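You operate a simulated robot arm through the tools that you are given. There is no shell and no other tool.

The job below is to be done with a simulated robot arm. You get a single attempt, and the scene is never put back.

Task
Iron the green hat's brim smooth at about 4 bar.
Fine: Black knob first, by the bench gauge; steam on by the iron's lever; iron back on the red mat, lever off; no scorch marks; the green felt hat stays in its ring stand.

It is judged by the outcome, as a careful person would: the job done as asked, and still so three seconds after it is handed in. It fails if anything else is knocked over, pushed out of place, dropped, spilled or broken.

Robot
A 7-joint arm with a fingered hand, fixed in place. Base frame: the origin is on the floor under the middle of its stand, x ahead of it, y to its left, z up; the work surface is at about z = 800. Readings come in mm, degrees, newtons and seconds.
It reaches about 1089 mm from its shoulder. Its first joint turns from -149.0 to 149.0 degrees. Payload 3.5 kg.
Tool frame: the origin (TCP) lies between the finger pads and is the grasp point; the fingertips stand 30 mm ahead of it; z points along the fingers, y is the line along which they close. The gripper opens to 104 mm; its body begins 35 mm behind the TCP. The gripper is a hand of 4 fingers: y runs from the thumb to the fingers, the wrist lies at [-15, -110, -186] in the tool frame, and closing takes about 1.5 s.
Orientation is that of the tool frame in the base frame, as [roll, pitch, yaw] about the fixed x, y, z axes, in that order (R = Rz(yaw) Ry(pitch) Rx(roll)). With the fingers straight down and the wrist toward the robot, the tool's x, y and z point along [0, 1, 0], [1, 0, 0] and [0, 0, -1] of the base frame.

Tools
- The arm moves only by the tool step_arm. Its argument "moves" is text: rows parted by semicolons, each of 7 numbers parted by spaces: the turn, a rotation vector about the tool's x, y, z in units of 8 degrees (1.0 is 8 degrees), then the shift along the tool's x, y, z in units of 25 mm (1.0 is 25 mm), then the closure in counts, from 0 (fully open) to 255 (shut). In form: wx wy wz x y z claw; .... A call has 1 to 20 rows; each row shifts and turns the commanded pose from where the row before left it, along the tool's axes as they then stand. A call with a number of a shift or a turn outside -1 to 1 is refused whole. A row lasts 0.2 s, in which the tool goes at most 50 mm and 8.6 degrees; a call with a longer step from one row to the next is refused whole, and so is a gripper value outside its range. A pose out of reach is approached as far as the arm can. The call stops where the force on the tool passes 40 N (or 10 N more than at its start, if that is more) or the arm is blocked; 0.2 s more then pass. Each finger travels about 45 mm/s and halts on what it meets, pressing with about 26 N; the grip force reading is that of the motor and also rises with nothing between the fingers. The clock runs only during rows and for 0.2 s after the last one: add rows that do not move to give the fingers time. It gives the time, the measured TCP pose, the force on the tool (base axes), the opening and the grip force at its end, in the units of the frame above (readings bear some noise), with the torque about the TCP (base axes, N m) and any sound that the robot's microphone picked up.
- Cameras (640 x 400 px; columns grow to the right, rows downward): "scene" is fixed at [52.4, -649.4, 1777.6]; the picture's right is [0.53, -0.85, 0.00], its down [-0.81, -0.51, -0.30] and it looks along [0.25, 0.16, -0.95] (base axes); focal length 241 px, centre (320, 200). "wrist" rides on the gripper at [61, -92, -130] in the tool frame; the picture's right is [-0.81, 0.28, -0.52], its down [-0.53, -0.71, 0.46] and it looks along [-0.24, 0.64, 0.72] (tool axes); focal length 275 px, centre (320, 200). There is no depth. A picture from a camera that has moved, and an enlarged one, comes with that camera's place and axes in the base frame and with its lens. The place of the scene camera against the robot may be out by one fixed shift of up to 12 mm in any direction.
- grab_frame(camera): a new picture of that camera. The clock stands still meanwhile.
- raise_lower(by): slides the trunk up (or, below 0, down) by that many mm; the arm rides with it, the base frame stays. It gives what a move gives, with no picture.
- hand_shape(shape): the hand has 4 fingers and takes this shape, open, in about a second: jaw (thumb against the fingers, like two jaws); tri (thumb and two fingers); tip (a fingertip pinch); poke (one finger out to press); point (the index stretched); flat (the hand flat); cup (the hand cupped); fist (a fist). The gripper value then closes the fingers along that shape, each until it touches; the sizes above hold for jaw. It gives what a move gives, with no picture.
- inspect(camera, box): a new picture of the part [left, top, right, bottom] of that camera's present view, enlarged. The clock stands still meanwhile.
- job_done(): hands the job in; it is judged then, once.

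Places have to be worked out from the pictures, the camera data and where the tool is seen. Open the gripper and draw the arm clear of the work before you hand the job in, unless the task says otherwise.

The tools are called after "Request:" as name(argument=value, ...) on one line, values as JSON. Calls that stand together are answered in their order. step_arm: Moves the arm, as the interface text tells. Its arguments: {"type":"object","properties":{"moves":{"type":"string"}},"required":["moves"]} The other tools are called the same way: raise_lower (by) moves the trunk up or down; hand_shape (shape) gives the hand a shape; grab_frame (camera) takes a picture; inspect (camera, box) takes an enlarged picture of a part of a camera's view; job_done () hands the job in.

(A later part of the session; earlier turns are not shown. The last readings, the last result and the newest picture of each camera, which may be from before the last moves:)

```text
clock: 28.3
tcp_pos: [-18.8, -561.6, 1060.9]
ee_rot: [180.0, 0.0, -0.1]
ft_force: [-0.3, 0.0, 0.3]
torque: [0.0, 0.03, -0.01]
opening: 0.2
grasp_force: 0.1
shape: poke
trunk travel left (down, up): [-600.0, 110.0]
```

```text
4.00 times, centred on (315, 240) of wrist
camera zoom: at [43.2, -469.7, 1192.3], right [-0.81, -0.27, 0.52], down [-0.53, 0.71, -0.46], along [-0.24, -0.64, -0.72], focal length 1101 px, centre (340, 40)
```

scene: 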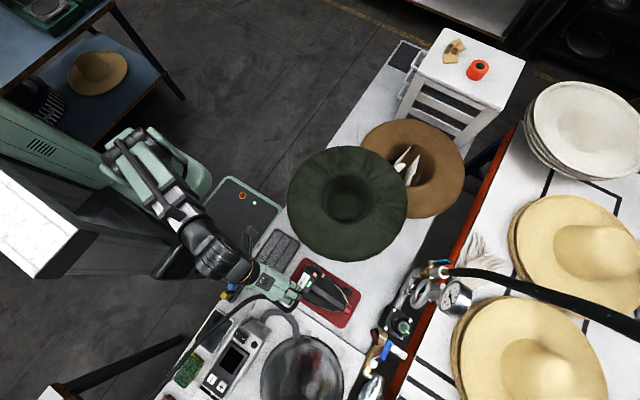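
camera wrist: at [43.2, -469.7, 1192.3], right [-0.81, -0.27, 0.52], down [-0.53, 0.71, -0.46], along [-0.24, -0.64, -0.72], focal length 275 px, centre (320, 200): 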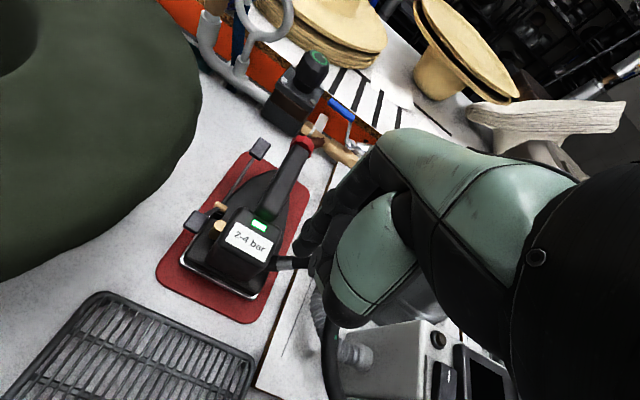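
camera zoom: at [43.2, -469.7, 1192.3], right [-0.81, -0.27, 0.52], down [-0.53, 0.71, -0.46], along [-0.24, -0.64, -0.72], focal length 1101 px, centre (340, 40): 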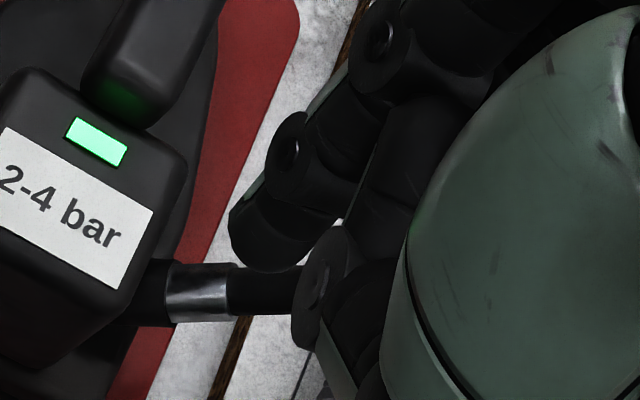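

I need the poke fingertip's place in the tool frame, so I raise the hand and tilt it so the scene camera can see the finger from above.

Request:
step_arm(moves="0 0 0 0 0 -1 0;0 0 0 0 0.5 -1 0;0 0 0 0 0.5 -1 0;0 0 0 0 0.5 -1 0;0 0 0 0 0.5 -1 0;-1 0 0 0 0.5 -1 0;-1 0 0 0 0 0 0;-1 0 0 0 0 0 0;-1 0 0 0 0 0 0;-1 0 0 0 0 0 0;-1 0 0 0 0 0 0;-1 0 0 0 0 0 0;-1 0 0 0 0 0 0;0 0 0 0 0 0 0")

Request:
grab_frame(camera="scene")

Request:
grab_frame(camera="wrist")

```text
clock: 31.3
tcp_pos: [-19.0, -623.2, 1211.0]
ee_rot: [117.8, 0.1, 0.2]
ft_force: [-0.3, 0.1, 0.1]
torque: [0.0, 0.0, 0.03]
opening: 0.0
grasp_force: 0.1
shape: poke
trunk travel left (down, up): [-600.0, 110.0]
```

```text
taken
```

scene: 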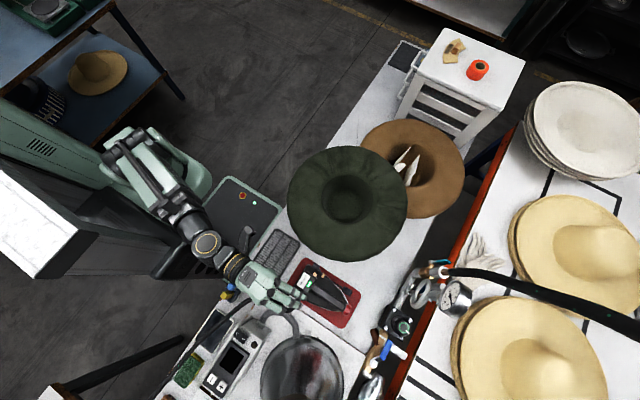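

```text
taken
camera wrist: at [43.1, -465.1, 1191.3], right [-0.81, 0.33, 0.49], down [-0.53, -0.07, -0.84], along [-0.24, -0.94, 0.23], focal length 275 px, centre (320, 200)
```

wrist: 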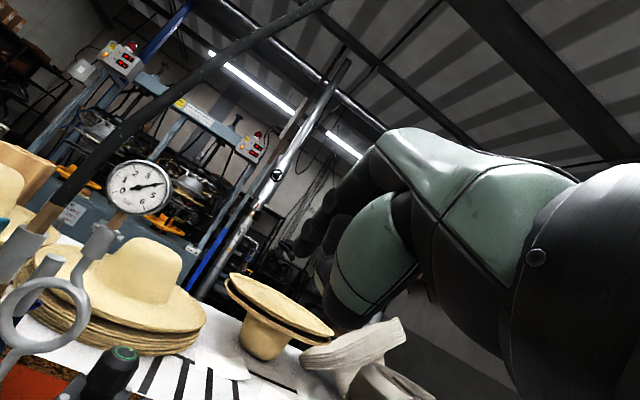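

Request:
inspect(camera="scene", box=[240, 250, 320, 320])

Request:
inspect(camera="wrist", box=[280, 190, 350, 290])

```text
5.71 times, centred on (280, 285) of scene
camera zoom: at [52.4, -649.4, 1777.6], right [0.53, -0.85, 0.0], down [-0.81, -0.51, -0.3], along [0.25, 0.16, -0.95], focal length 1378 px, centre (549, -286)
```

zoom: 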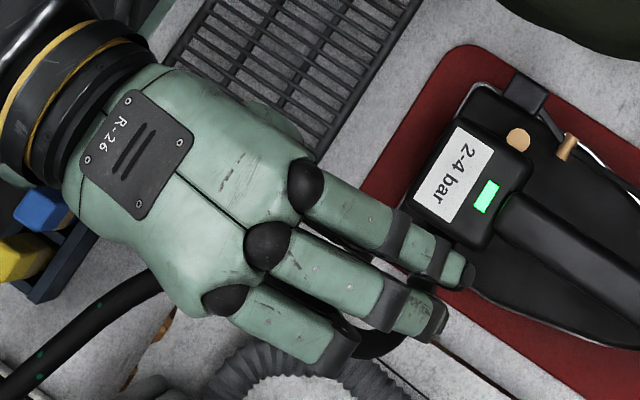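

```text
4.00 times, centred on (315, 240) of wrist
camera zoom: at [43.1, -465.1, 1191.3], right [-0.81, 0.33, 0.49], down [-0.53, -0.07, -0.84], along [-0.24, -0.94, 0.23], focal length 1101 px, centre (340, 40)
```

zoom: 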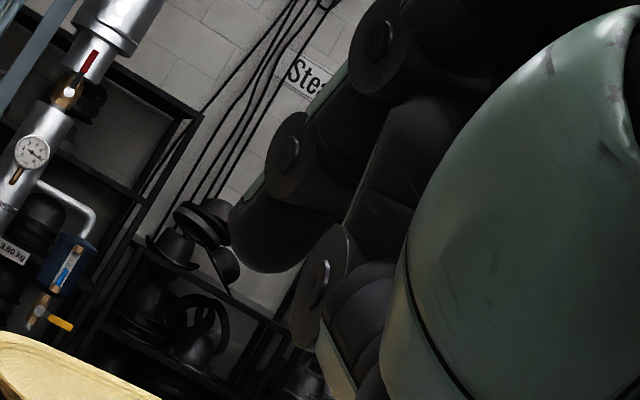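

The index tip appears near tool (7,-2,29), but the middle finger is close by. I roll the hand 90° so the scene camera sees the finger profile from the side.

Request:
step_arm(moves="0 0 1 0 0 0 0;0 0 1 0 0 0 0;0 0 1 0 0 0 0;0 0 1 0 0 0 0;0 0 1 0 0 0 0;0 0 1 0 0 0 0;0 0 1 0 0 0 0;0 0 1 0 0 0 0;0 0 1 0 0 0 0;0 0 1 0 0 0 0;0 0 1 0 0 0 0;0 0 0.25 0 0 0 0;0 0 0 0 0 0 0")

Request:
grab_frame(camera="scene")

Request:
inspect(camera="scene", box=[250, 230, 330, 300])

```text
clock: 34.1
tcp_pos: [-18.9, -622.8, 1210.3]
ee_rot: [-179.8, -64.0, -90.3]
ft_force: [1.1, 0.0, 0.1]
torque: [0.01, -0.04, 0.02]
opening: 0.0
grasp_force: 0.0
shape: poke
trunk travel left (down, up): [-600.0, 110.0]
```

```text
taken
```

scene: 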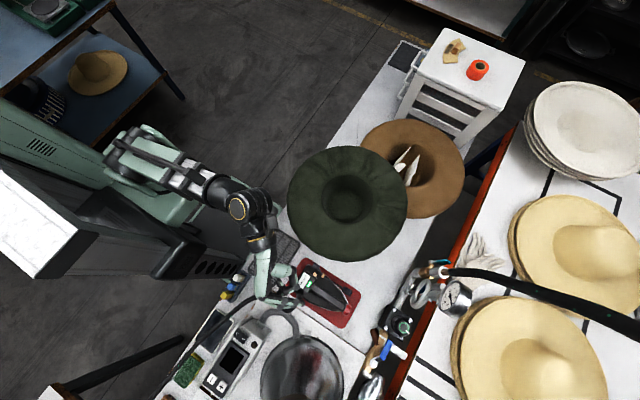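

```text
5.71 times, centred on (290, 265) of scene
camera zoom: at [52.4, -649.4, 1777.6], right [0.53, -0.85, 0.0], down [-0.81, -0.51, -0.3], along [0.25, 0.16, -0.95], focal length 1378 px, centre (491, -171)
```

zoom: 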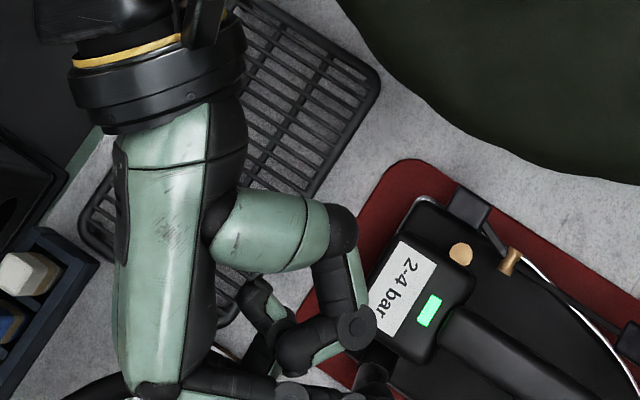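

Request:
inspect(camera="scene", box=[262, 262, 326, 318])

```text
7.14 times, centred on (294, 290) of scene
camera zoom: at [52.4, -649.4, 1777.6], right [0.53, -0.85, 0.0], down [-0.81, -0.51, -0.3], along [0.25, 0.16, -0.95], focal length 1723 px, centre (506, -443)
```

zoom: 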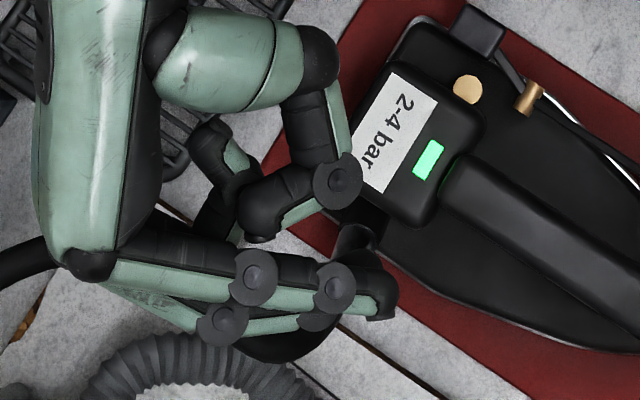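

The poke tip is confirmed at tool (7,-2,29) but the curled middle finger reaches nearly as far. I try the "point" shape in this same profile view, which may leave more clearance.

Request:
hand_shape(shape="point")

Request:
inspect(camera="scene", box=[262, 262, 326, 318])

Request:
grab_frame(camera="wrist")

```text
clock: 35.0
tcp_pos: [-18.1, -622.7, 1209.3]
ee_rot: [-179.8, -64.0, -90.3]
ft_force: [1.0, 0.2, 0.1]
torque: [0.03, 0.01, 0.0]
opening: 0.0
grasp_force: 0.1
shape: point
trunk travel left (down, up): [-600.0, 110.0]
```

```text
7.14 times, centred on (294, 290) of scene
camera zoom: at [52.4, -649.4, 1777.6], right [0.53, -0.85, 0.0], down [-0.81, -0.51, -0.3], along [0.25, 0.16, -0.95], focal length 1723 px, centre (506, -443)
```

zoom: 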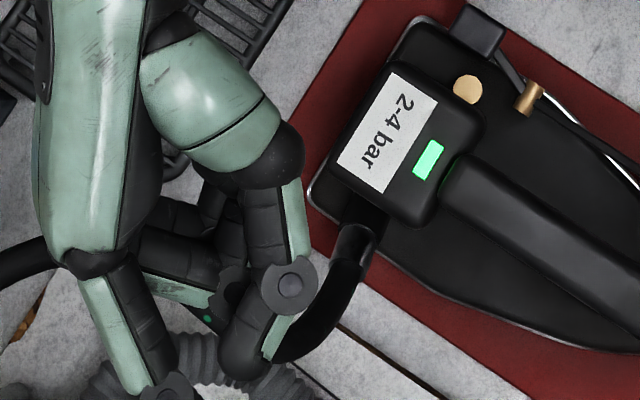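

```text
taken
camera wrist: at [73.8, -532.8, 1323.3], right [-0.27, 0.82, -0.5], down [0.71, -0.18, -0.68], along [-0.64, -0.54, -0.54], focal length 275 px, centre (320, 200)
```

wrist: 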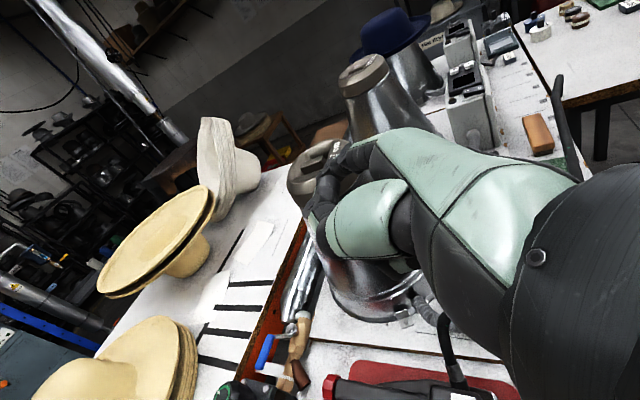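

Request:
inspect(camera="scene", box=[240, 240, 340, 360])

```text
3.33 times, centred on (290, 300) of scene
camera zoom: at [52.4, -649.4, 1777.6], right [0.53, -0.85, 0.0], down [-0.81, -0.51, -0.3], along [0.25, 0.16, -0.95], focal length 804 px, centre (420, -133)
```

zoom: 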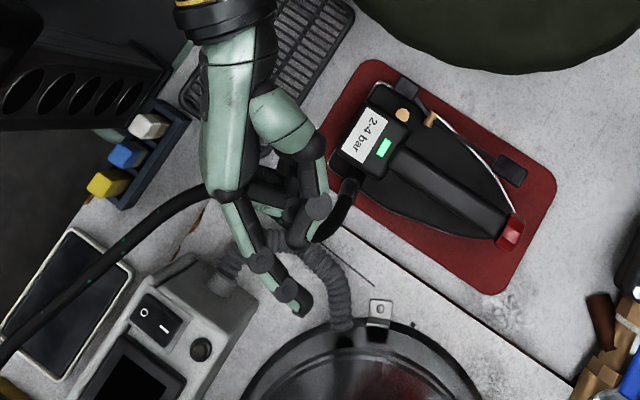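

"Point" doesn't protrude more, so I go back to poke and use it with the hand at yaw 90° plus a 20° tilt, which keeps thumb and middle finger clear of the iron's handle. First I unwind the tilt and roll.

Request:
hand_shape(shape="poke")

Request:
step_arm(moves="0 -1 0 0 0 0 0;0 -1 0 0 0 0 0;0 -1 0 0 0 0 0;0 -1 0 0 0 0 0;0 -1 0 0 0 0 0;0 -1 0 0 0 0 0;0 -1 0 0 0 0 0;0 -0.25 0 0 0 0 0;0 0 -1 0 0 0 0;0 0 -1 0 0 0 0;0 0 -1 0 0 0 0;0 0 -1 0 0 0 0;0 0 -1 0 0 0 0;0 0 -1 0 0 0 0;0 0 -1 0 0 0 0;0 0 -1 0 0 0 0;0 0 -1 0 0 0 0;0 0 -1 0 0 0 0;0 0 -1 0 0 0 0;0 0 -0.25 0 0 0 0")

```text
clock: 35.9
tcp_pos: [-18.5, -622.5, 1209.6]
ee_rot: [179.8, -64.0, -89.8]
ft_force: [0.4, -0.4, -0.2]
torque: [-0.01, 0.01, 0.03]
opening: 0.0
grasp_force: 0.0
shape: poke
trunk travel left (down, up): [-600.0, 110.0]
```

```text
clock: 40.1
tcp_pos: [87.5, -620.2, 1207.7]
ee_rot: [172.8, 9.0, -5.8]
ft_force: [0.0, 0.5, 0.2]
torque: [-0.01, 0.0, 0.04]
opening: 0.0
grasp_force: 0.0
shape: poke
out of reach, approached as far as the arm can: row 16, 17, 18, 19
trunk travel left (down, up): [-600.0, 110.0]
```

The arm ran against a joint limit partway. I check the posture.

Request:
grab_frame(camera="scene")

Request:
grab_frame(camera="wrist")

```text
taken
```

scene: 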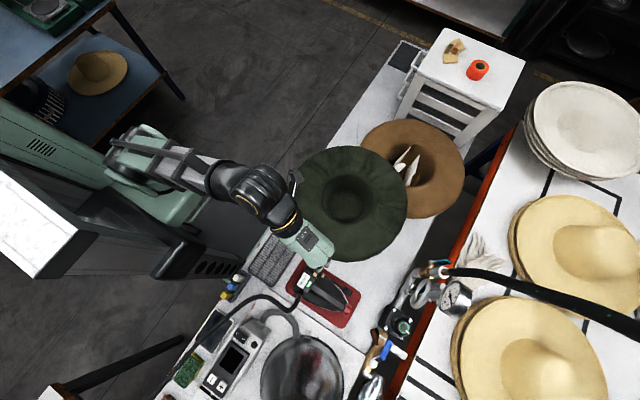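

```text
taken
camera wrist: at [177.6, -521.4, 1316.1], right [-0.73, -0.13, 0.67], down [-0.54, 0.71, -0.45], along [-0.41, -0.69, -0.59], focal length 275 px, centre (320, 200)
```

wrist: 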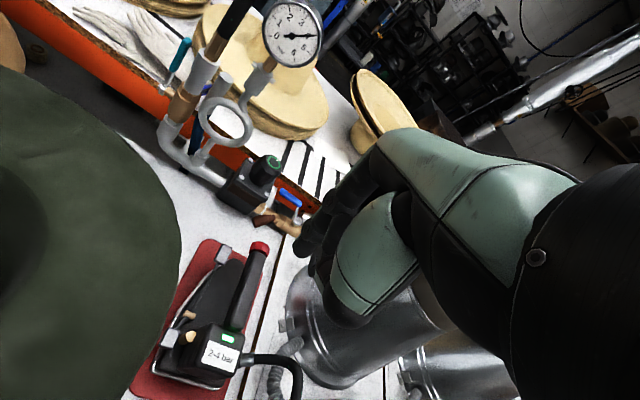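

I correct the orientation back to straight down with small turns and see if the limit still interferes.

Request:
step_arm(moves="0.3 0.37 0 0 0 0 0;0.3 0.37 0 0 0 0 0;0.3 0.37 0 0 0 0 0;0 0 0 0 0 0 0")

```text
clock: 41.1
tcp_pos: [101.6, -618.2, 1208.8]
ee_rot: [174.6, 7.5, -6.9]
ft_force: [0.1, -0.5, 0.1]
torque: [0.01, 0.04, 0.01]
opening: 0.0
grasp_force: 0.1
shape: poke
out of reach, approached as far as the arm can: row 1, 2, 3
trunk travel left (down, up): [-600.0, 110.0]
```

I back out along the path I came: return to yaw -90, tilt, unroll, untilt — the branch known to work.

Request:
step_arm(moves="0 0 1 0 0 0 0;0 0 1 0 0 0 0;0 0 1 0 0 0 0;0 0 1 0 0 0 0;0 0 1 0 0 0 0;0 0 1 0 0 0 0;0 0 1 0 0 0 0;0 0 1 0 0 0 0;0 0 1 0 0 0 0;0 0 1 0 0 0 0;0 0 0.4 0 0 0 0;0 0 0 0 0 0 0")

```text
clock: 43.7
tcp_pos: [101.5, -617.0, 1207.5]
ee_rot: [171.9, -4.4, -89.4]
ft_force: [0.2, -0.5, -0.3]
torque: [0.02, -0.01, -0.03]
opening: 0.2
grasp_force: 0.1
shape: poke
trunk travel left (down, up): [-600.0, 110.0]
```

Request:
step_arm(moves="0 1 0 0 0 0 0;0 1 0 0 0 0 0;0 1 0 0 0 0 0;0 1 0 0 0 0 0;0 1 0 0 0 0 0;0 1 0 0 0 0 0;0 1 0 0 0 0 0;0 0 -1 0 0 0 0;0 0 -1 0 0 0 0;0 0 -1 0 0 0 0;0 0 -1 0 0 0 0;0 0 -1 0 0 0 0;0 0 -1 0 0 0 0;0 0 -1 0 0 0 0;0 0 -1 0 0 0 0;0 0 -1 0 0 0 0;0 0 -1 0 0 0 0;0 0 -1 0 0 0 0")

```text
clock: 47.5
tcp_pos: [101.8, -617.3, 1207.9]
ee_rot: [119.5, 6.3, -1.0]
ft_force: [-0.1, 0.7, 0.6]
torque: [-0.03, 0.0, -0.03]
opening: 0.0
grasp_force: 0.0
shape: poke
trunk travel left (down, up): [-600.0, 110.0]
```

Request:
step_arm(moves="1 0 0 0 0 0 0;1 0 0 0 0 0 0;1 0 0 0 0 0 0;1 0 0 0 0 0 0;1 0 0 0 0 0 0;1 0 0 0 0 0 0;1 0 0 0 0 0 0;0.55 0 0 0 0 0 0;0 0 0 0 0 0 0")

Request:
grab_frame(camera="scene")

```text
clock: 49.5
tcp_pos: [151.3, -603.4, 1216.6]
ee_rot: [179.4, 8.4, -2.5]
ft_force: [-0.2, -0.2, 0.2]
torque: [0.01, 0.04, 0.01]
opening: 0.0
grasp_force: 0.0
shape: poke
out of reach, approached as far as the arm can: row 3, 4, 5, 6, 7, 8
trunk travel left (down, up): [-600.0, 110.0]
```

```text
taken
```

scene: 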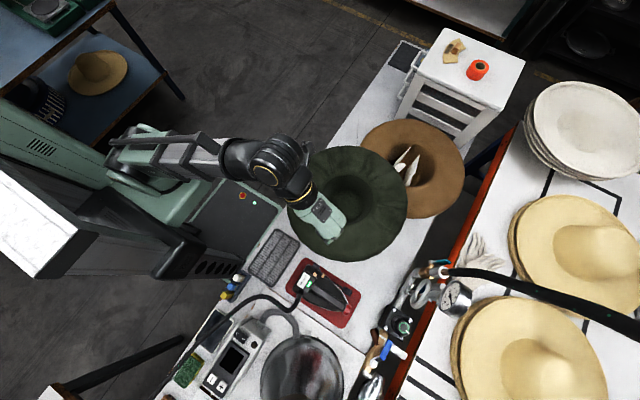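

The elbow has drifted into another branch. I move back towards the initial pose region, where the arm had freedom, to let it recover.

Request:
step_arm(moves="0 0 0 0.8 -0.55 -0.4 0;0 0 0 0.8 -0.55 -0.4 0;0 0 0 0.8 -0.55 -0.4 0;0 0 0 0.8 -0.55 -0.4 0;0 0 0 0.8 -0.55 -0.4 0;0 0 0 0.8 -0.55 -0.4 0;0 0 0 0.8 -0.55 -0.4 0;0 0 0 0.8 -0.55 -0.4 0;0 0 0 0.8 -0.55 -0.4 0;0 0 0 0.8 -0.55 -0.4 0")

Request:
grab_frame(camera="scene")

```text
clock: 51.7
tcp_pos: [369.1, -467.8, 1293.3]
ee_rot: [179.9, 6.4, -1.1]
ft_force: [1.0, -0.3, 0.5]
torque: [0.0, 0.01, 0.02]
opening: 0.2
grasp_force: 0.1
shape: poke
out of reach, approached as far as the arm can: row 1
trunk travel left (down, up): [-600.0, 110.0]
```

```text
taken
```

scene: 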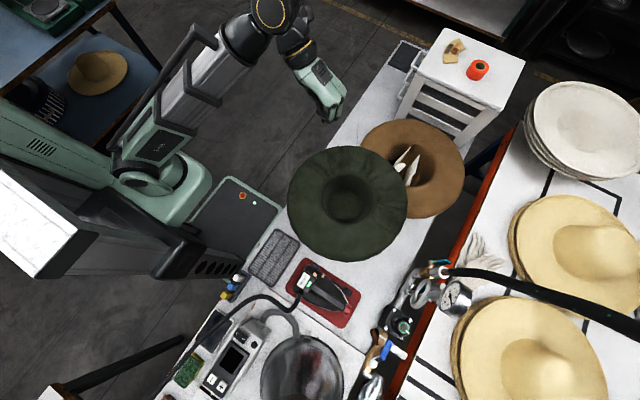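

Request:
step_arm(moves="0 0 -1 0 0 0 0;0 0 -1 0 0 0 0;0 0 -1 0 0 0 0;0 0 -1 0 0 0 0;0 0 -1 0 0 0 0;0 0 -1 0 0 0 0;0 0 -1 0 0 0 0;0 0 -1 0 0 0 0;0 0 -1 0 0 0 0;0 0 -1 0 0 0 0;0 0 -1 0 0 0 0;0 0 -0.4 0 0 0 0")

Request:
grab_frame(camera="scene")

```text
clock: 54.3
tcp_pos: [393.5, -447.1, 1294.5]
ee_rot: [-177.8, 8.3, 25.3]
ft_force: [-0.8, 0.6, 0.1]
torque: [0.02, 0.02, 0.0]
opening: 0.0
grasp_force: 0.0
shape: poke
out of reach, approached as far as the arm can: row 3, 4, 5, 6, 7, 8, 9, 10, 11, 12
trunk travel left (down, up): [-600.0, 110.0]
```

```text
taken
```

scene: 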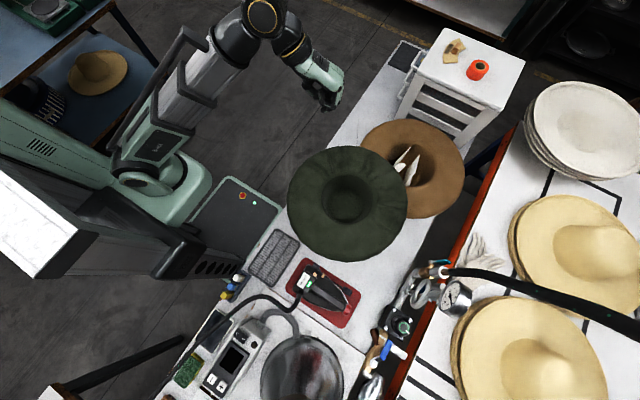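

The wrist has flipped branch; here it's comfortable around yaw -90, which suits the job too (closing axis along x). I rotate to yaw -90 in free space and fix the small tilt.

Request:
step_arm(moves="0 0 1 0 0 0 0;0 0 1 0 0 0 0;0 0 1 0 0 0 0;0 0 1 0 0 0 0;0 0 1 0 0 0 0;0 0 1 0 0 0 0;0 0 1 0 0 0 0;0 0 1 0 0 0 0;0 0 1 0 0 0 0;0 0 1 0 0 0 0;0 0 1 0 0 0 0;0 0 1 0 0 0 0;0 0 1 0 0 0 0;0 0 1 0 0 0 0;0 0 0.4 0 0 0 0")

Request:
grab_frame(camera="scene")

```text
clock: 57.5
tcp_pos: [271.2, -644.5, 1118.0]
ee_rot: [172.0, -3.0, -84.9]
ft_force: [-1.1, -0.9, -0.5]
torque: [0.0, 0.03, -0.02]
opening: 0.0
grasp_force: 0.1
shape: poke
out of reach, approached as far as the arm can: row 8, 9, 10, 11, 12, 13, 14, 15
trunk travel left (down, up): [-600.0, 110.0]
```

```text
taken
```

scene: 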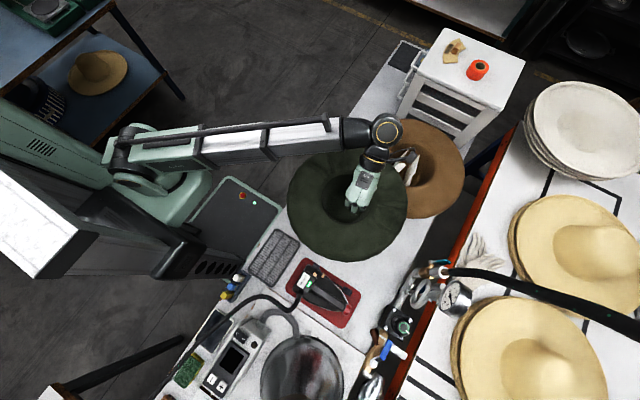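

The drift came from the wrist's bend limit. I first move back to (-19,-620,1211) at yaw -90, from where the original path can be reversed exactly.

Request:
step_arm(moves="0 0 0 0 0 -1 0;0 0 0 0 0 -1 0;0 0 0 -0.129 0.915 -0.05 0;0 0 0 -0.129 0.915 -0.05 0;0 0 0 -0.129 0.915 -0.05 0;0 0 0 -0.129 0.915 -0.05 0;0 0 0 -0.129 0.915 -0.05 0;0 0 0 -0.129 0.915 -0.05 0;0 0 0 -0.129 0.915 -0.05 0;0 0 0 -0.129 0.915 -0.05 0;0 0 0 -0.129 0.915 -0.05 0;0 0 0 -0.129 0.915 -0.05 0;0 0 0 -0.129 0.915 -0.05 0;0 0 0 -0.129 0.915 -0.05 0;0 0 0 -0.129 0.915 -0.05 0;0.5 -0.19 0.3 0 0 0 0;0.5 -0.19 0.3 0 0 0 0")

Request:
grab_frame(camera="scene")

```text
clock: 61.1
tcp_pos: [-31.3, -638.9, 1204.6]
ee_rot: [-179.8, -0.2, -89.8]
ft_force: [-0.2, 0.1, 0.0]
torque: [0.0, 0.0, 0.02]
opening: 0.0
grasp_force: 0.0
shape: poke
out of reach, approached as far as the arm can: row 1, 2
trunk travel left (down, up): [-600.0, 110.0]
```

```text
taken
```

scene: 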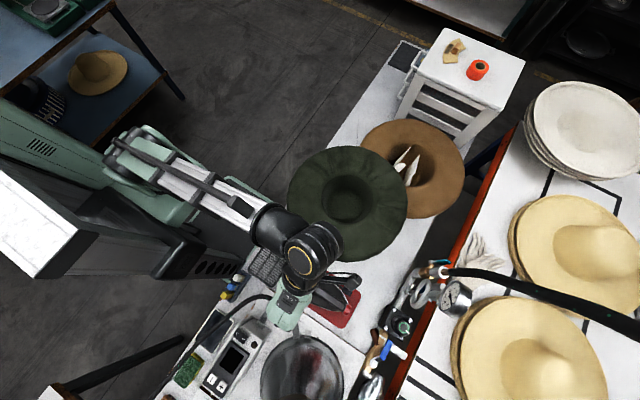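

At yaw -90 all is well here. Before committing, I test in free air that this arm branch reaches the ironing zone over the brim with the hand turned to yaw about -50.

Request:
step_arm(moves="0 0 -1 0 0 0 0;0 0 -1 0 0 0 0;0 0 -1 0 0 0 0;0 0 -1 0 0 0 0;0 0 -1 0 0 0 0;0 0 0 0.8 -0.56 0.05 0;0 0 0 0.8 -0.56 0.05 0;0 0 0 0.8 -0.56 0.05 0;0 0 0 0.8 -0.56 0.05 0;0 0 0 0.8 -0.56 0.05 0;0 0 0 0.8 -0.56 0.05 0;0 0 0 0.8 -0.56 0.05 0;0 0 0 0.8 -0.56 0.05 0")

```text
clock: 63.9
tcp_pos: [159.4, -687.6, 1196.2]
ee_rot: [180.0, -0.3, -49.8]
ft_force: [0.4, 0.3, -0.5]
torque: [-0.01, 0.03, 0.01]
opening: 0.0
grasp_force: 0.0
shape: poke
trunk travel left (down, up): [-600.0, 110.0]
```

Request:
step_arm(moves="0 0 -0.5 0.8 -0.56 0.2 0;0 0 -0.5 0.8 -0.56 0.2 0;0 0 0 0.8 -0.56 0.2 0;0 0 0 0.8 -0.56 0.2 0;0 0 0 0.8 -0.56 0.2 0;0 0 0 0.8 -0.56 0.2 0;0 0 0 0.8 -0.56 0.2 0;0 0 0 0.8 -0.56 0.2 0")

```text
clock: 65.7
tcp_pos: [350.8, -715.4, 1156.1]
ee_rot: [179.8, -0.3, -41.8]
ft_force: [0.6, 0.2, -0.8]
torque: [0.01, 0.03, -0.03]
opening: 0.0
grasp_force: 0.0
shape: poke
trunk travel left (down, up): [-600.0, 110.0]
```

Request:
step_arm(moves="0 0 0 0.534 -0.813 0.3 0;0 0 0 0.534 -0.813 0.3 0;0 0 0 0.534 -0.813 0.3 0;0 0 0 0.534 -0.813 0.3 0;0 0 -0.5 -0.38 -0.949 0 0;0 0 -0.5 -0.38 -0.949 0 0;0 0 -0.5 -0.38 -0.949 0 0;0 0 -0.5 -0.38 -0.949 0 0")

```text
clock: 67.5
tcp_pos: [467.5, -593.2, 1126.7]
ee_rot: [179.7, -0.2, -25.7]
ft_force: [0.2, -0.4, 0.4]
torque: [-0.05, 0.01, -0.02]
opening: 0.1
grasp_force: 0.0
shape: poke
trunk travel left (down, up): [-600.0, 110.0]
```

Request:
step_arm(moves="0 0 0 -0.66 -0.736 0 0;0 0 0 -0.66 -0.736 0 0;0 0 0 -0.66 -0.736 0 0;0 0 0 -0.66 -0.736 0 0;0 0 -0.5 -0.96 -0.235 0 0;0 0 -0.5 -0.96 -0.235 0 0;0 0 -0.5 -0.96 -0.235 0 0;0 0 -0.5 -0.96 -0.235 0 0")

Request:
grab_frame(camera="scene")

Request:
grab_frame(camera="wrist")

```text
clock: 69.3
tcp_pos: [358.2, -441.6, 1125.0]
ee_rot: [179.8, -0.2, -9.7]
ft_force: [-0.2, -0.7, 0.1]
torque: [0.01, 0.03, -0.01]
opening: 0.0
grasp_force: 0.1
shape: poke
trunk travel left (down, up): [-600.0, 110.0]
```

```text
taken
```

scene: 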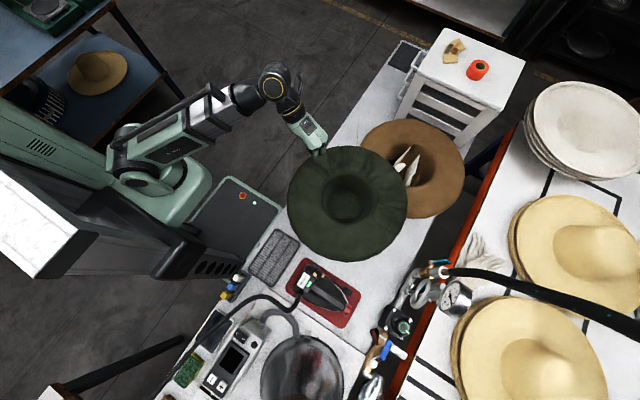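

```text
taken
camera wrist: at [434.4, -361.4, 1256.0], right [-0.85, -0.13, 0.52], down [-0.4, 0.79, -0.46], along [-0.35, -0.6, -0.72], focal length 275 px, centre (320, 200)
```

wrist: 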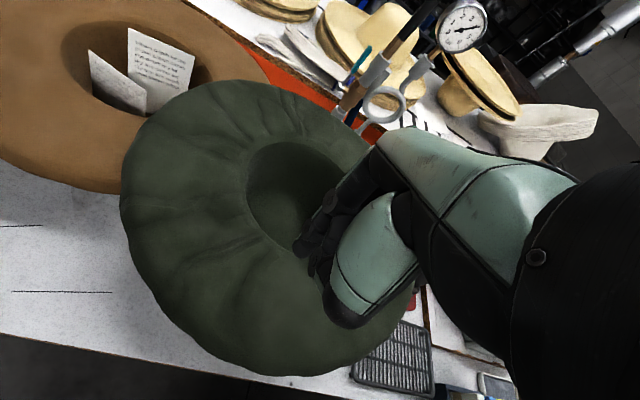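

The whole arc is reachable in this branch. I take a closer look at the wrinkles and brim profile from here.

Request:
inspect(camera="wrist", box=[100, 70, 420, 390])

Request:
inspect(camera="scene", box=[280, 140, 420, 265])

```text
1.25 times, centred on (260, 230) of wrist
camera zoom: at [434.4, -361.4, 1256.0], right [-0.85, -0.13, 0.52], down [-0.4, 0.79, -0.46], along [-0.35, -0.6, -0.72], focal length 344 px, centre (395, 162)
```

zoom: 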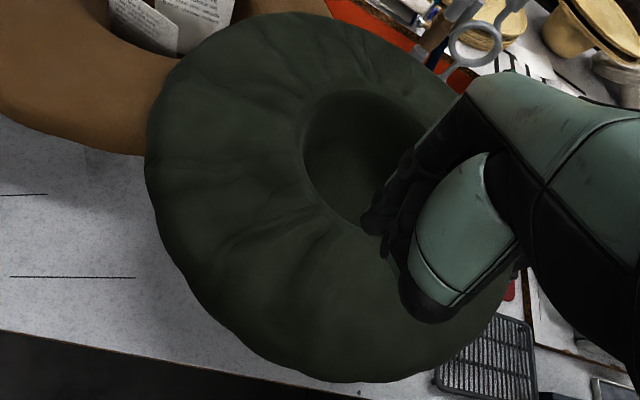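

```text
3.20 times, centred on (350, 202) of scene
camera zoom: at [52.4, -649.4, 1777.6], right [0.53, -0.85, 0.0], down [-0.81, -0.51, -0.3], along [0.25, 0.16, -0.95], focal length 772 px, centre (224, 192)
```

zoom: 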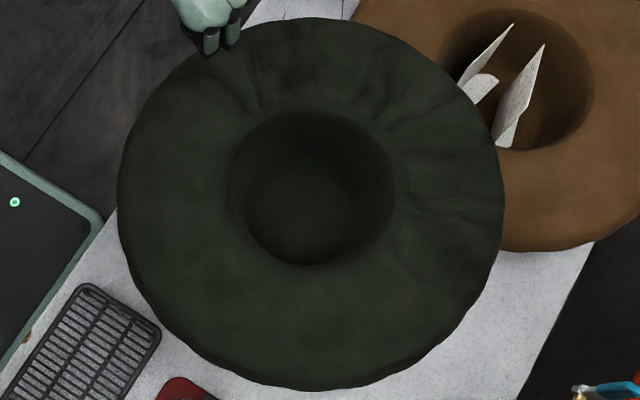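

Reachability is confirmed. Now I return to the iron at yaw -90, staging above the lever's front pad at about (62,-749,1050).

Request:
step_arm(moves="0 0 1 0 0 0 0;0 0 1 0 0 0 0;0 0 1 0 0 0 0;0 0 0 -0.195 0.974 0 0;0 0 0 -0.195 0.974 0 0;0 0 0 -0.195 0.974 0 0;0 0 0 -0.195 0.974 0 0;0 0 0 -0.195 0.974 0 0;0 0 0 -0.195 0.974 0 0;0 0 0 -0.195 0.974 0 0;0 0 0 -0.195 0.974 0 0;0 0 0 -0.195 0.974 0 0;0 0 1 0 0 0 0;0 0 1 0 0 0 0;0 0 1 0 0 0 0;0 0 1 0 0 0 0")

Request:
step_arm(moves="0 0 0 0.394 0.935 0 0;0 0 0 0.394 0.935 0 0;0 0 0 0.394 0.935 0 0;0 0 0 0.394 0.935 0 0;0 0 0 0.394 0.935 0 0;0 0 0 0.394 0.935 0 0;0 0 0 0.394 0.935 0 0;0 0 0 0.394 0.935 0 0;0 0 1 0 0 0.7 0;0 0 1 0 0 0.7 0;0 0 1 0 0 0.7 0;0 0 0 0 0 0 0")

Request:
grab_frame(camera="wrist")

Request:
grab_frame(camera="scene")

```text
clock: 72.7
tcp_pos: [201.1, -601.3, 1124.9]
ee_rot: [180.0, -0.2, -65.8]
ft_force: [-0.5, -0.2, -0.1]
torque: [-0.02, -0.01, 0.0]
opening: 0.0
grasp_force: 0.1
shape: poke
trunk travel left (down, up): [-600.0, 110.0]
```

```text
clock: 75.3
tcp_pos: [62.9, -747.8, 1074.4]
ee_rot: [-179.9, -0.3, -89.8]
ft_force: [0.0, 0.4, -0.3]
torque: [0.02, -0.04, -0.01]
opening: 0.0
grasp_force: 0.2
shape: poke
trunk travel left (down, up): [-600.0, 110.0]
```

```text
taken
camera wrist: at [154.2, -808.4, 1206.3], right [-0.28, 0.81, 0.51], down [0.71, 0.53, -0.46], along [-0.64, 0.24, -0.73], focal length 275 px, centre (320, 200)
```

wrist: 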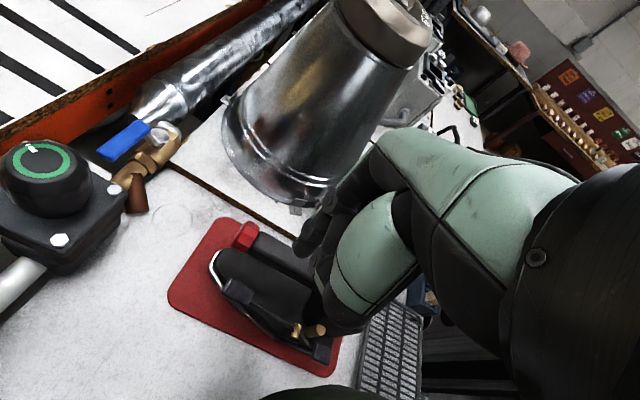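

```text
taken
```

scene: 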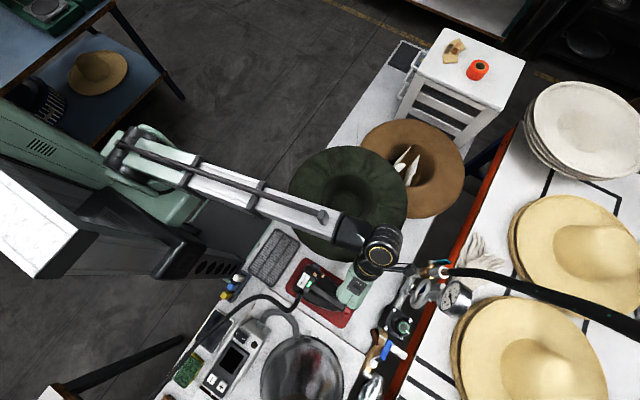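

A good side view of the iron's lever from here; I zoom in.

Request:
inspect(camera="wrist", box=[160, 200, 350, 380])

Request:
inspect(camera="wrist", box=[210, 215, 350, 375])

```text
2.22 times, centred on (255, 290) of wrist
camera zoom: at [154.2, -808.4, 1206.3], right [-0.28, 0.81, 0.51], down [0.71, 0.53, -0.46], along [-0.64, 0.24, -0.73], focal length 612 px, centre (464, 0)
```

zoom: 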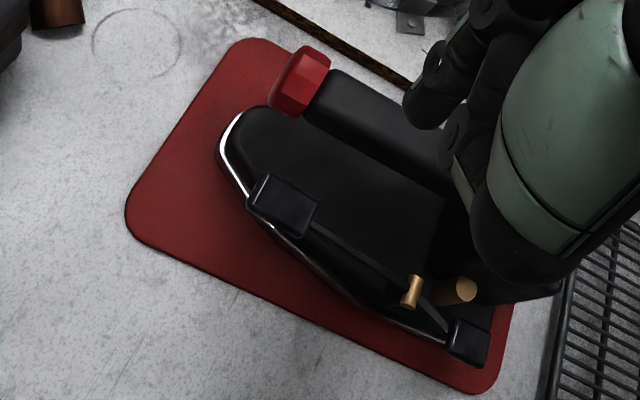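

```text
2.50 times, centred on (280, 295) of wrist
camera zoom: at [154.2, -808.4, 1206.3], right [-0.28, 0.81, 0.51], down [0.71, 0.53, -0.46], along [-0.64, 0.24, -0.73], focal length 688 px, centre (420, -38)
```

zoom: 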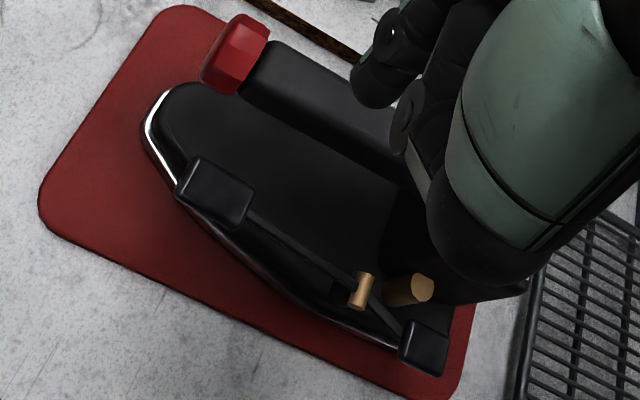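

Front pad confirmed at about (56,-755,891), about 20×28 mm. I descend with the index just above it (TCP z≈945).

Request:
step_arm(moves="0 0 0 0.005 0.024 0.86 0;0 0 0 0.005 0.024 0.86 0;0 0 0 0.005 0.024 0.86 0;0 0 0 0.005 0.024 0.86 0;0 0 0 0.005 0.024 0.86 0;0 0 0 0.005 0.024 0.86 0;0 0 0 0 0 0 0")

Request:
grab_frame(camera="wrist")

Request:
inspect(camera="wrist", box=[220, 180, 360, 320])

Request:
inspect(camera="scene", box=[285, 245, 395, 335])

```text
clock: 76.9
tcp_pos: [60.3, -751.8, 945.3]
ee_rot: [-179.9, -0.4, -89.9]
ft_force: [-0.5, -0.7, 0.3]
torque: [-0.01, -0.02, -0.02]
opening: 0.0
grasp_force: 0.1
shape: poke
trunk travel left (down, up): [-600.0, 110.0]
```

```text
taken
camera wrist: at [150.9, -811.6, 1077.7], right [-0.28, 0.81, 0.51], down [0.71, 0.53, -0.46], along [-0.64, 0.24, -0.73], focal length 275 px, centre (320, 200)
```

wrist: 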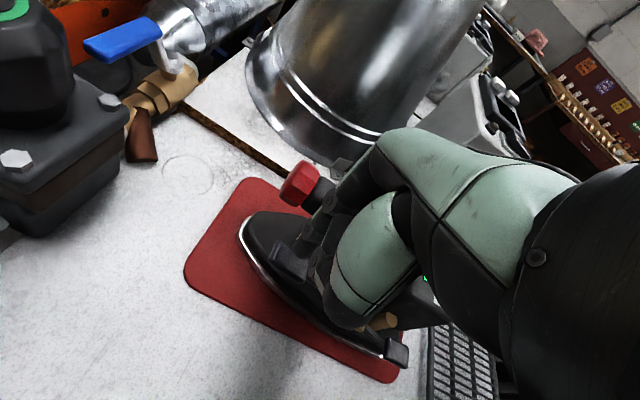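

```text
2.86 times, centred on (290, 250) of wrist
camera zoom: at [150.9, -811.6, 1077.7], right [-0.28, 0.81, 0.51], down [0.71, 0.53, -0.46], along [-0.64, 0.24, -0.73], focal length 786 px, centre (406, 57)
```

zoom: 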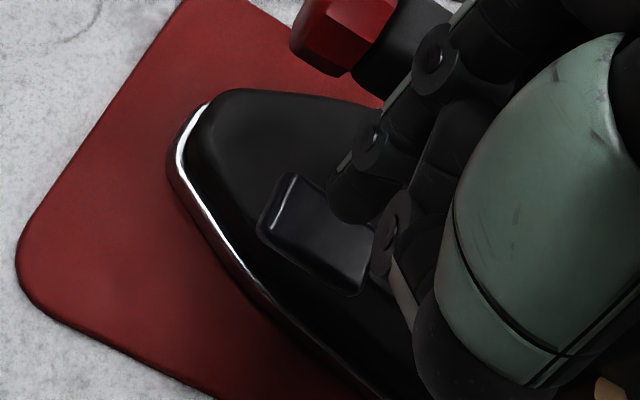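

```text
4.44 times, centred on (340, 290) of scene
camera zoom: at [52.4, -649.4, 1777.6], right [0.53, -0.85, 0.0], down [-0.81, -0.51, -0.3], along [0.25, 0.16, -0.95], focal length 1072 px, centre (231, -200)
```

zoom: 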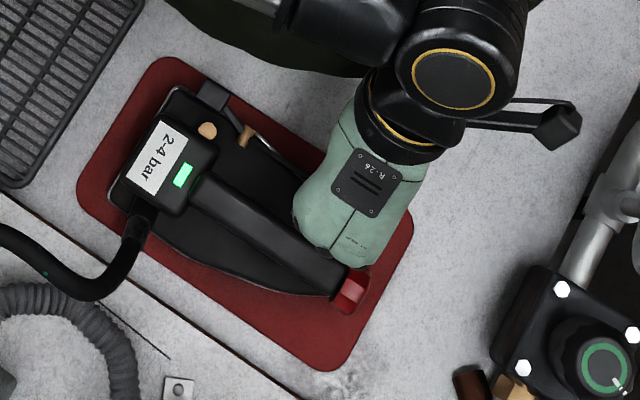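

The index hovers about 20 mm above the pad and is aligned with its centre. I press down gently in small steps.

Request:
step_arm(moves="0 0 0 0 0 0.4 0;0 0 0 0 0 0.3 0;0 0 0 0 0 0.2 0;0 0 0 0 0 0.2 0;0 0 0 0 0 0.2 0")

Request:
inspect(camera="wrist", box=[220, 180, 360, 320])

```text
clock: 78.1
tcp_pos: [59.8, -750.9, 911.9]
ee_rot: [-179.9, -0.2, -89.8]
ft_force: [0.2, 0.3, -0.3]
torque: [-0.03, 0.02, -0.01]
opening: 0.0
grasp_force: 0.0
shape: poke
trunk travel left (down, up): [-600.0, 110.0]
```

```text
2.86 times, centred on (290, 250) of wrist
camera zoom: at [151.4, -812.1, 1044.5], right [-0.28, 0.81, 0.51], down [0.71, 0.53, -0.46], along [-0.64, 0.24, -0.73], focal length 786 px, centre (406, 57)
```

zoom: 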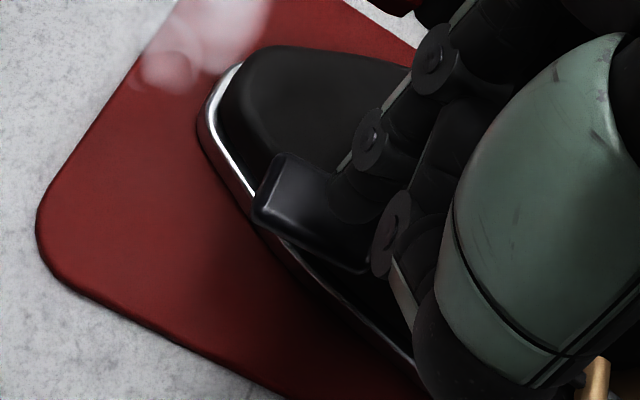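

Steam puffs now appear at the iron's toe: the lever is on. I raise the finger and check that it stays on.

Request:
step_arm(moves="0 0 0 0 0 -0.4 0;0 0 0 0 0 -0.6 0;0 0 0 0 0 -0.8 0;0 0 0 0 0 -0.8 0")

Request:
grab_frame(camera="wrist")

Request:
inspect(camera="wrist", box=[180, 170, 380, 370])

Request:
inspect(camera="scene", box=[285, 245, 395, 335])

Request:
inspect(camera="scene", box=[440, 275, 475, 315])

```text
clock: 79.1
tcp_pos: [59.7, -752.0, 977.1]
ee_rot: [-179.9, -0.2, -89.8]
ft_force: [-0.2, 0.0, 0.1]
torque: [0.02, -0.03, -0.02]
opening: 0.0
grasp_force: 0.0
shape: poke
trunk travel left (down, up): [-600.0, 110.0]
```

```text
taken
camera wrist: at [151.8, -811.8, 1108.7], right [-0.28, 0.81, 0.51], down [0.71, 0.53, -0.46], along [-0.64, 0.24, -0.73], focal length 275 px, centre (320, 200)
```

wrist: 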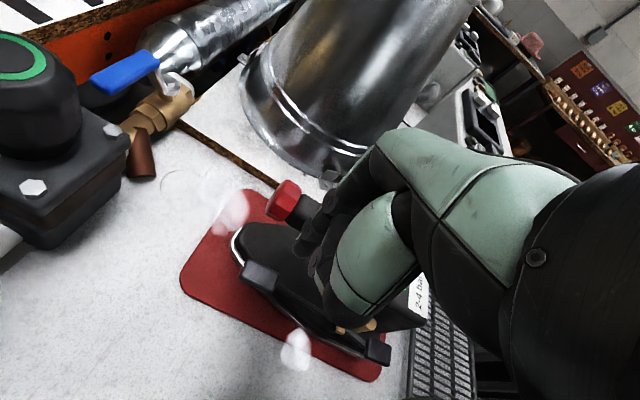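

```text
2.00 times, centred on (280, 270) of wrist
camera zoom: at [151.8, -811.8, 1108.7], right [-0.28, 0.81, 0.51], down [0.71, 0.53, -0.46], along [-0.64, 0.24, -0.73], focal length 551 px, centre (400, 60)
```

zoom: 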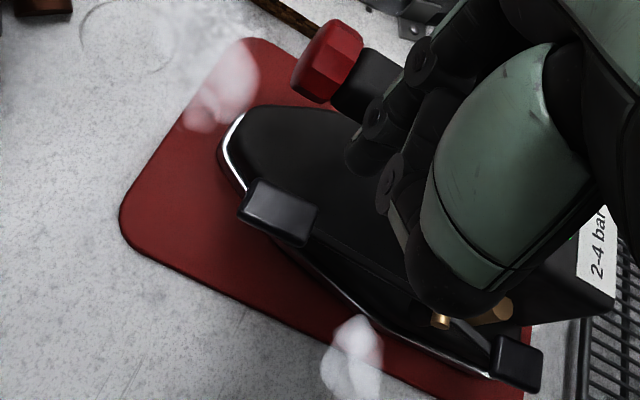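

```text
4.44 times, centred on (340, 290) of scene
camera zoom: at [52.4, -649.4, 1777.6], right [0.53, -0.85, 0.0], down [-0.81, -0.51, -0.3], along [0.25, 0.16, -0.95], focal length 1072 px, centre (231, -200)
```

zoom: 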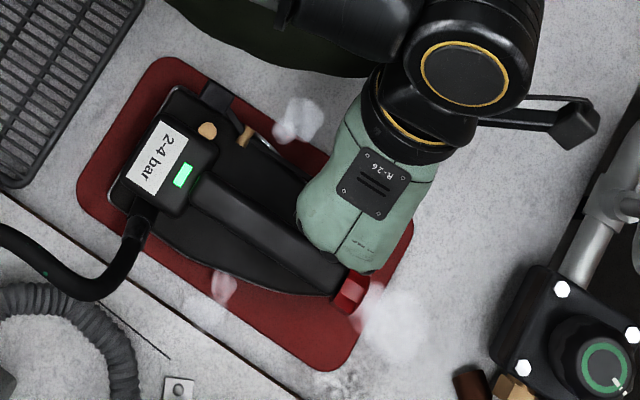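

```text
10.00 times, centred on (458, 295) of scene
camera zoom: at [52.4, -649.4, 1777.6], right [0.53, -0.85, 0.0], down [-0.81, -0.51, -0.3], along [0.25, 0.16, -0.95], focal length 2412 px, centre (-1055, -750)
```

zoom: 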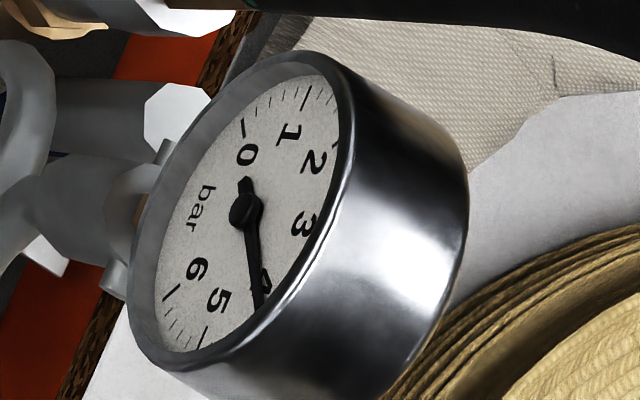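

Lever is down and steam continues; gauge still at 4. Now I rise, go over the handle (≈(9.5,-712)), and switch to the jaw shape partly closed.

Request:
step_arm(moves="0 0 0 0 0 -0.9 0;0 0 0 0 0 -0.9 0;0 0 0 0 0 -0.9 0;0 0 0 -0.53 0.67 -0.4 0;0 0 0 -0.53 0.67 -0.4 0;0 0 0 -0.53 0.67 0 0")

Request:
hand_shape(shape="jaw")

Request:
step_arm(moves="0 0 0 0 0 0.5 60;0 0 0 0 0 0.5 80;0 0 0 0 0 0.5 80;0 0 0 0 0 0.5 80")

Request:
grab_frame(camera="wrist")

Request:
inspect(camera="scene", box=[285, 245, 395, 335])

```text
clock: 80.5
tcp_pos: [8.6, -710.9, 1064.0]
ee_rot: [-179.9, -0.2, -89.8]
ft_force: [-0.3, -0.6, -0.6]
torque: [-0.04, 0.01, -0.01]
opening: 0.1
grasp_force: 0.0
shape: poke
trunk travel left (down, up): [-600.0, 110.0]
```

```text
clock: 81.4
tcp_pos: [9.1, -712.8, 1063.4]
ee_rot: [-179.9, -0.3, -89.8]
ft_force: [0.0, 0.8, 0.5]
torque: [-0.02, 0.0, 0.03]
opening: 103.9
grasp_force: 0.1
shape: jaw
trunk travel left (down, up): [-600.0, 110.0]
```

```text
clock: 82.4
tcp_pos: [8.2, -711.2, 1013.7]
ee_rot: [-179.9, -0.4, -89.8]
ft_force: [0.0, -0.2, -0.2]
torque: [0.01, -0.01, 0.01]
opening: 71.7
grasp_force: 0.0
shape: jaw
trunk travel left (down, up): [-600.0, 110.0]
```

```text
taken
camera wrist: at [100.5, -771.7, 1146.2], right [-0.28, 0.81, 0.51], down [0.71, 0.53, -0.46], along [-0.64, 0.24, -0.73], focal length 275 px, centre (320, 200)
```

wrist: 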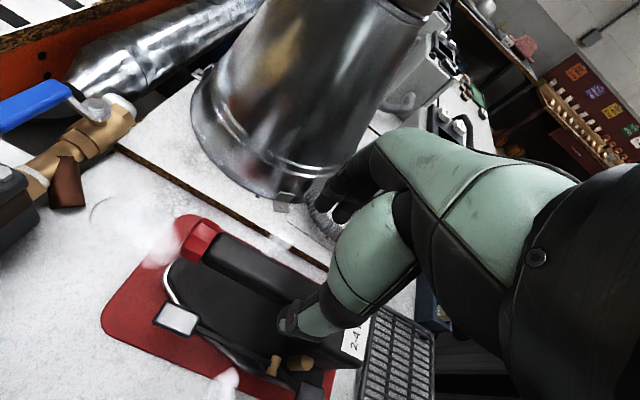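

```text
4.44 times, centred on (340, 290) of scene
camera zoom: at [52.4, -649.4, 1777.6], right [0.53, -0.85, 0.0], down [-0.81, -0.51, -0.3], along [0.25, 0.16, -0.95], focal length 1072 px, centre (231, -200)
```

zoom: 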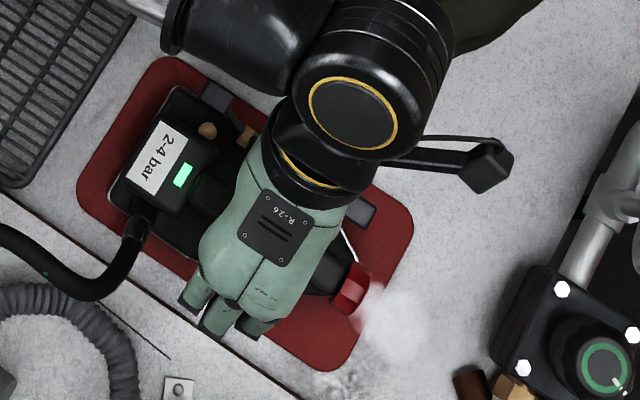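

Request:
inspect(camera="wrist", box=[150, 190, 370, 400])

```text
1.90 times, centred on (260, 295) of wrist
camera zoom: at [100.5, -771.7, 1146.2], right [-0.28, 0.81, 0.51], down [0.71, 0.53, -0.46], along [-0.64, 0.24, -0.73], focal length 524 px, centre (434, 19)
```

zoom: 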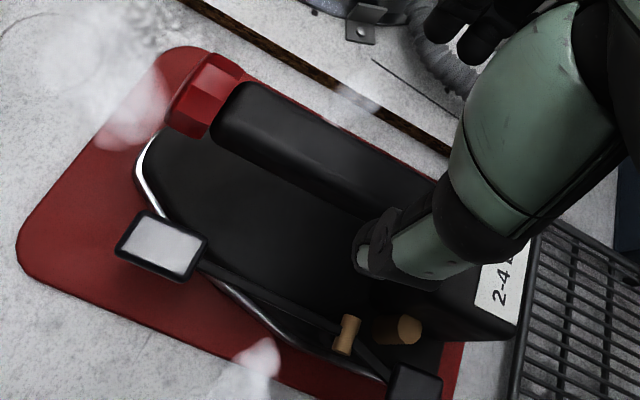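

Request:
inspect(camera="wrist", box=[200, 215, 310, 315])

```text
4.00 times, centred on (255, 265) of wrist
camera zoom: at [100.5, -771.7, 1146.2], right [-0.28, 0.81, 0.51], down [0.71, 0.53, -0.46], along [-0.64, 0.24, -0.73], focal length 1101 px, centre (580, -60)
```

zoom: 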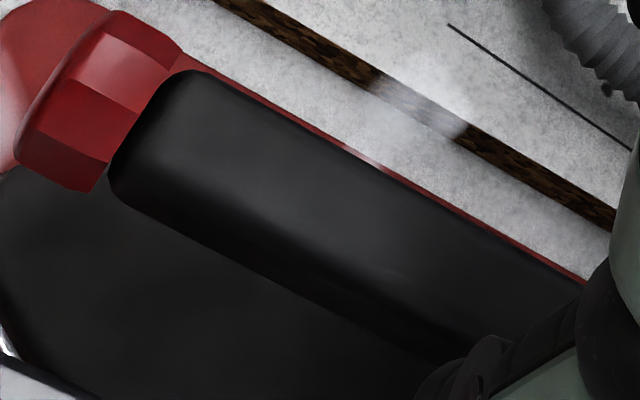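

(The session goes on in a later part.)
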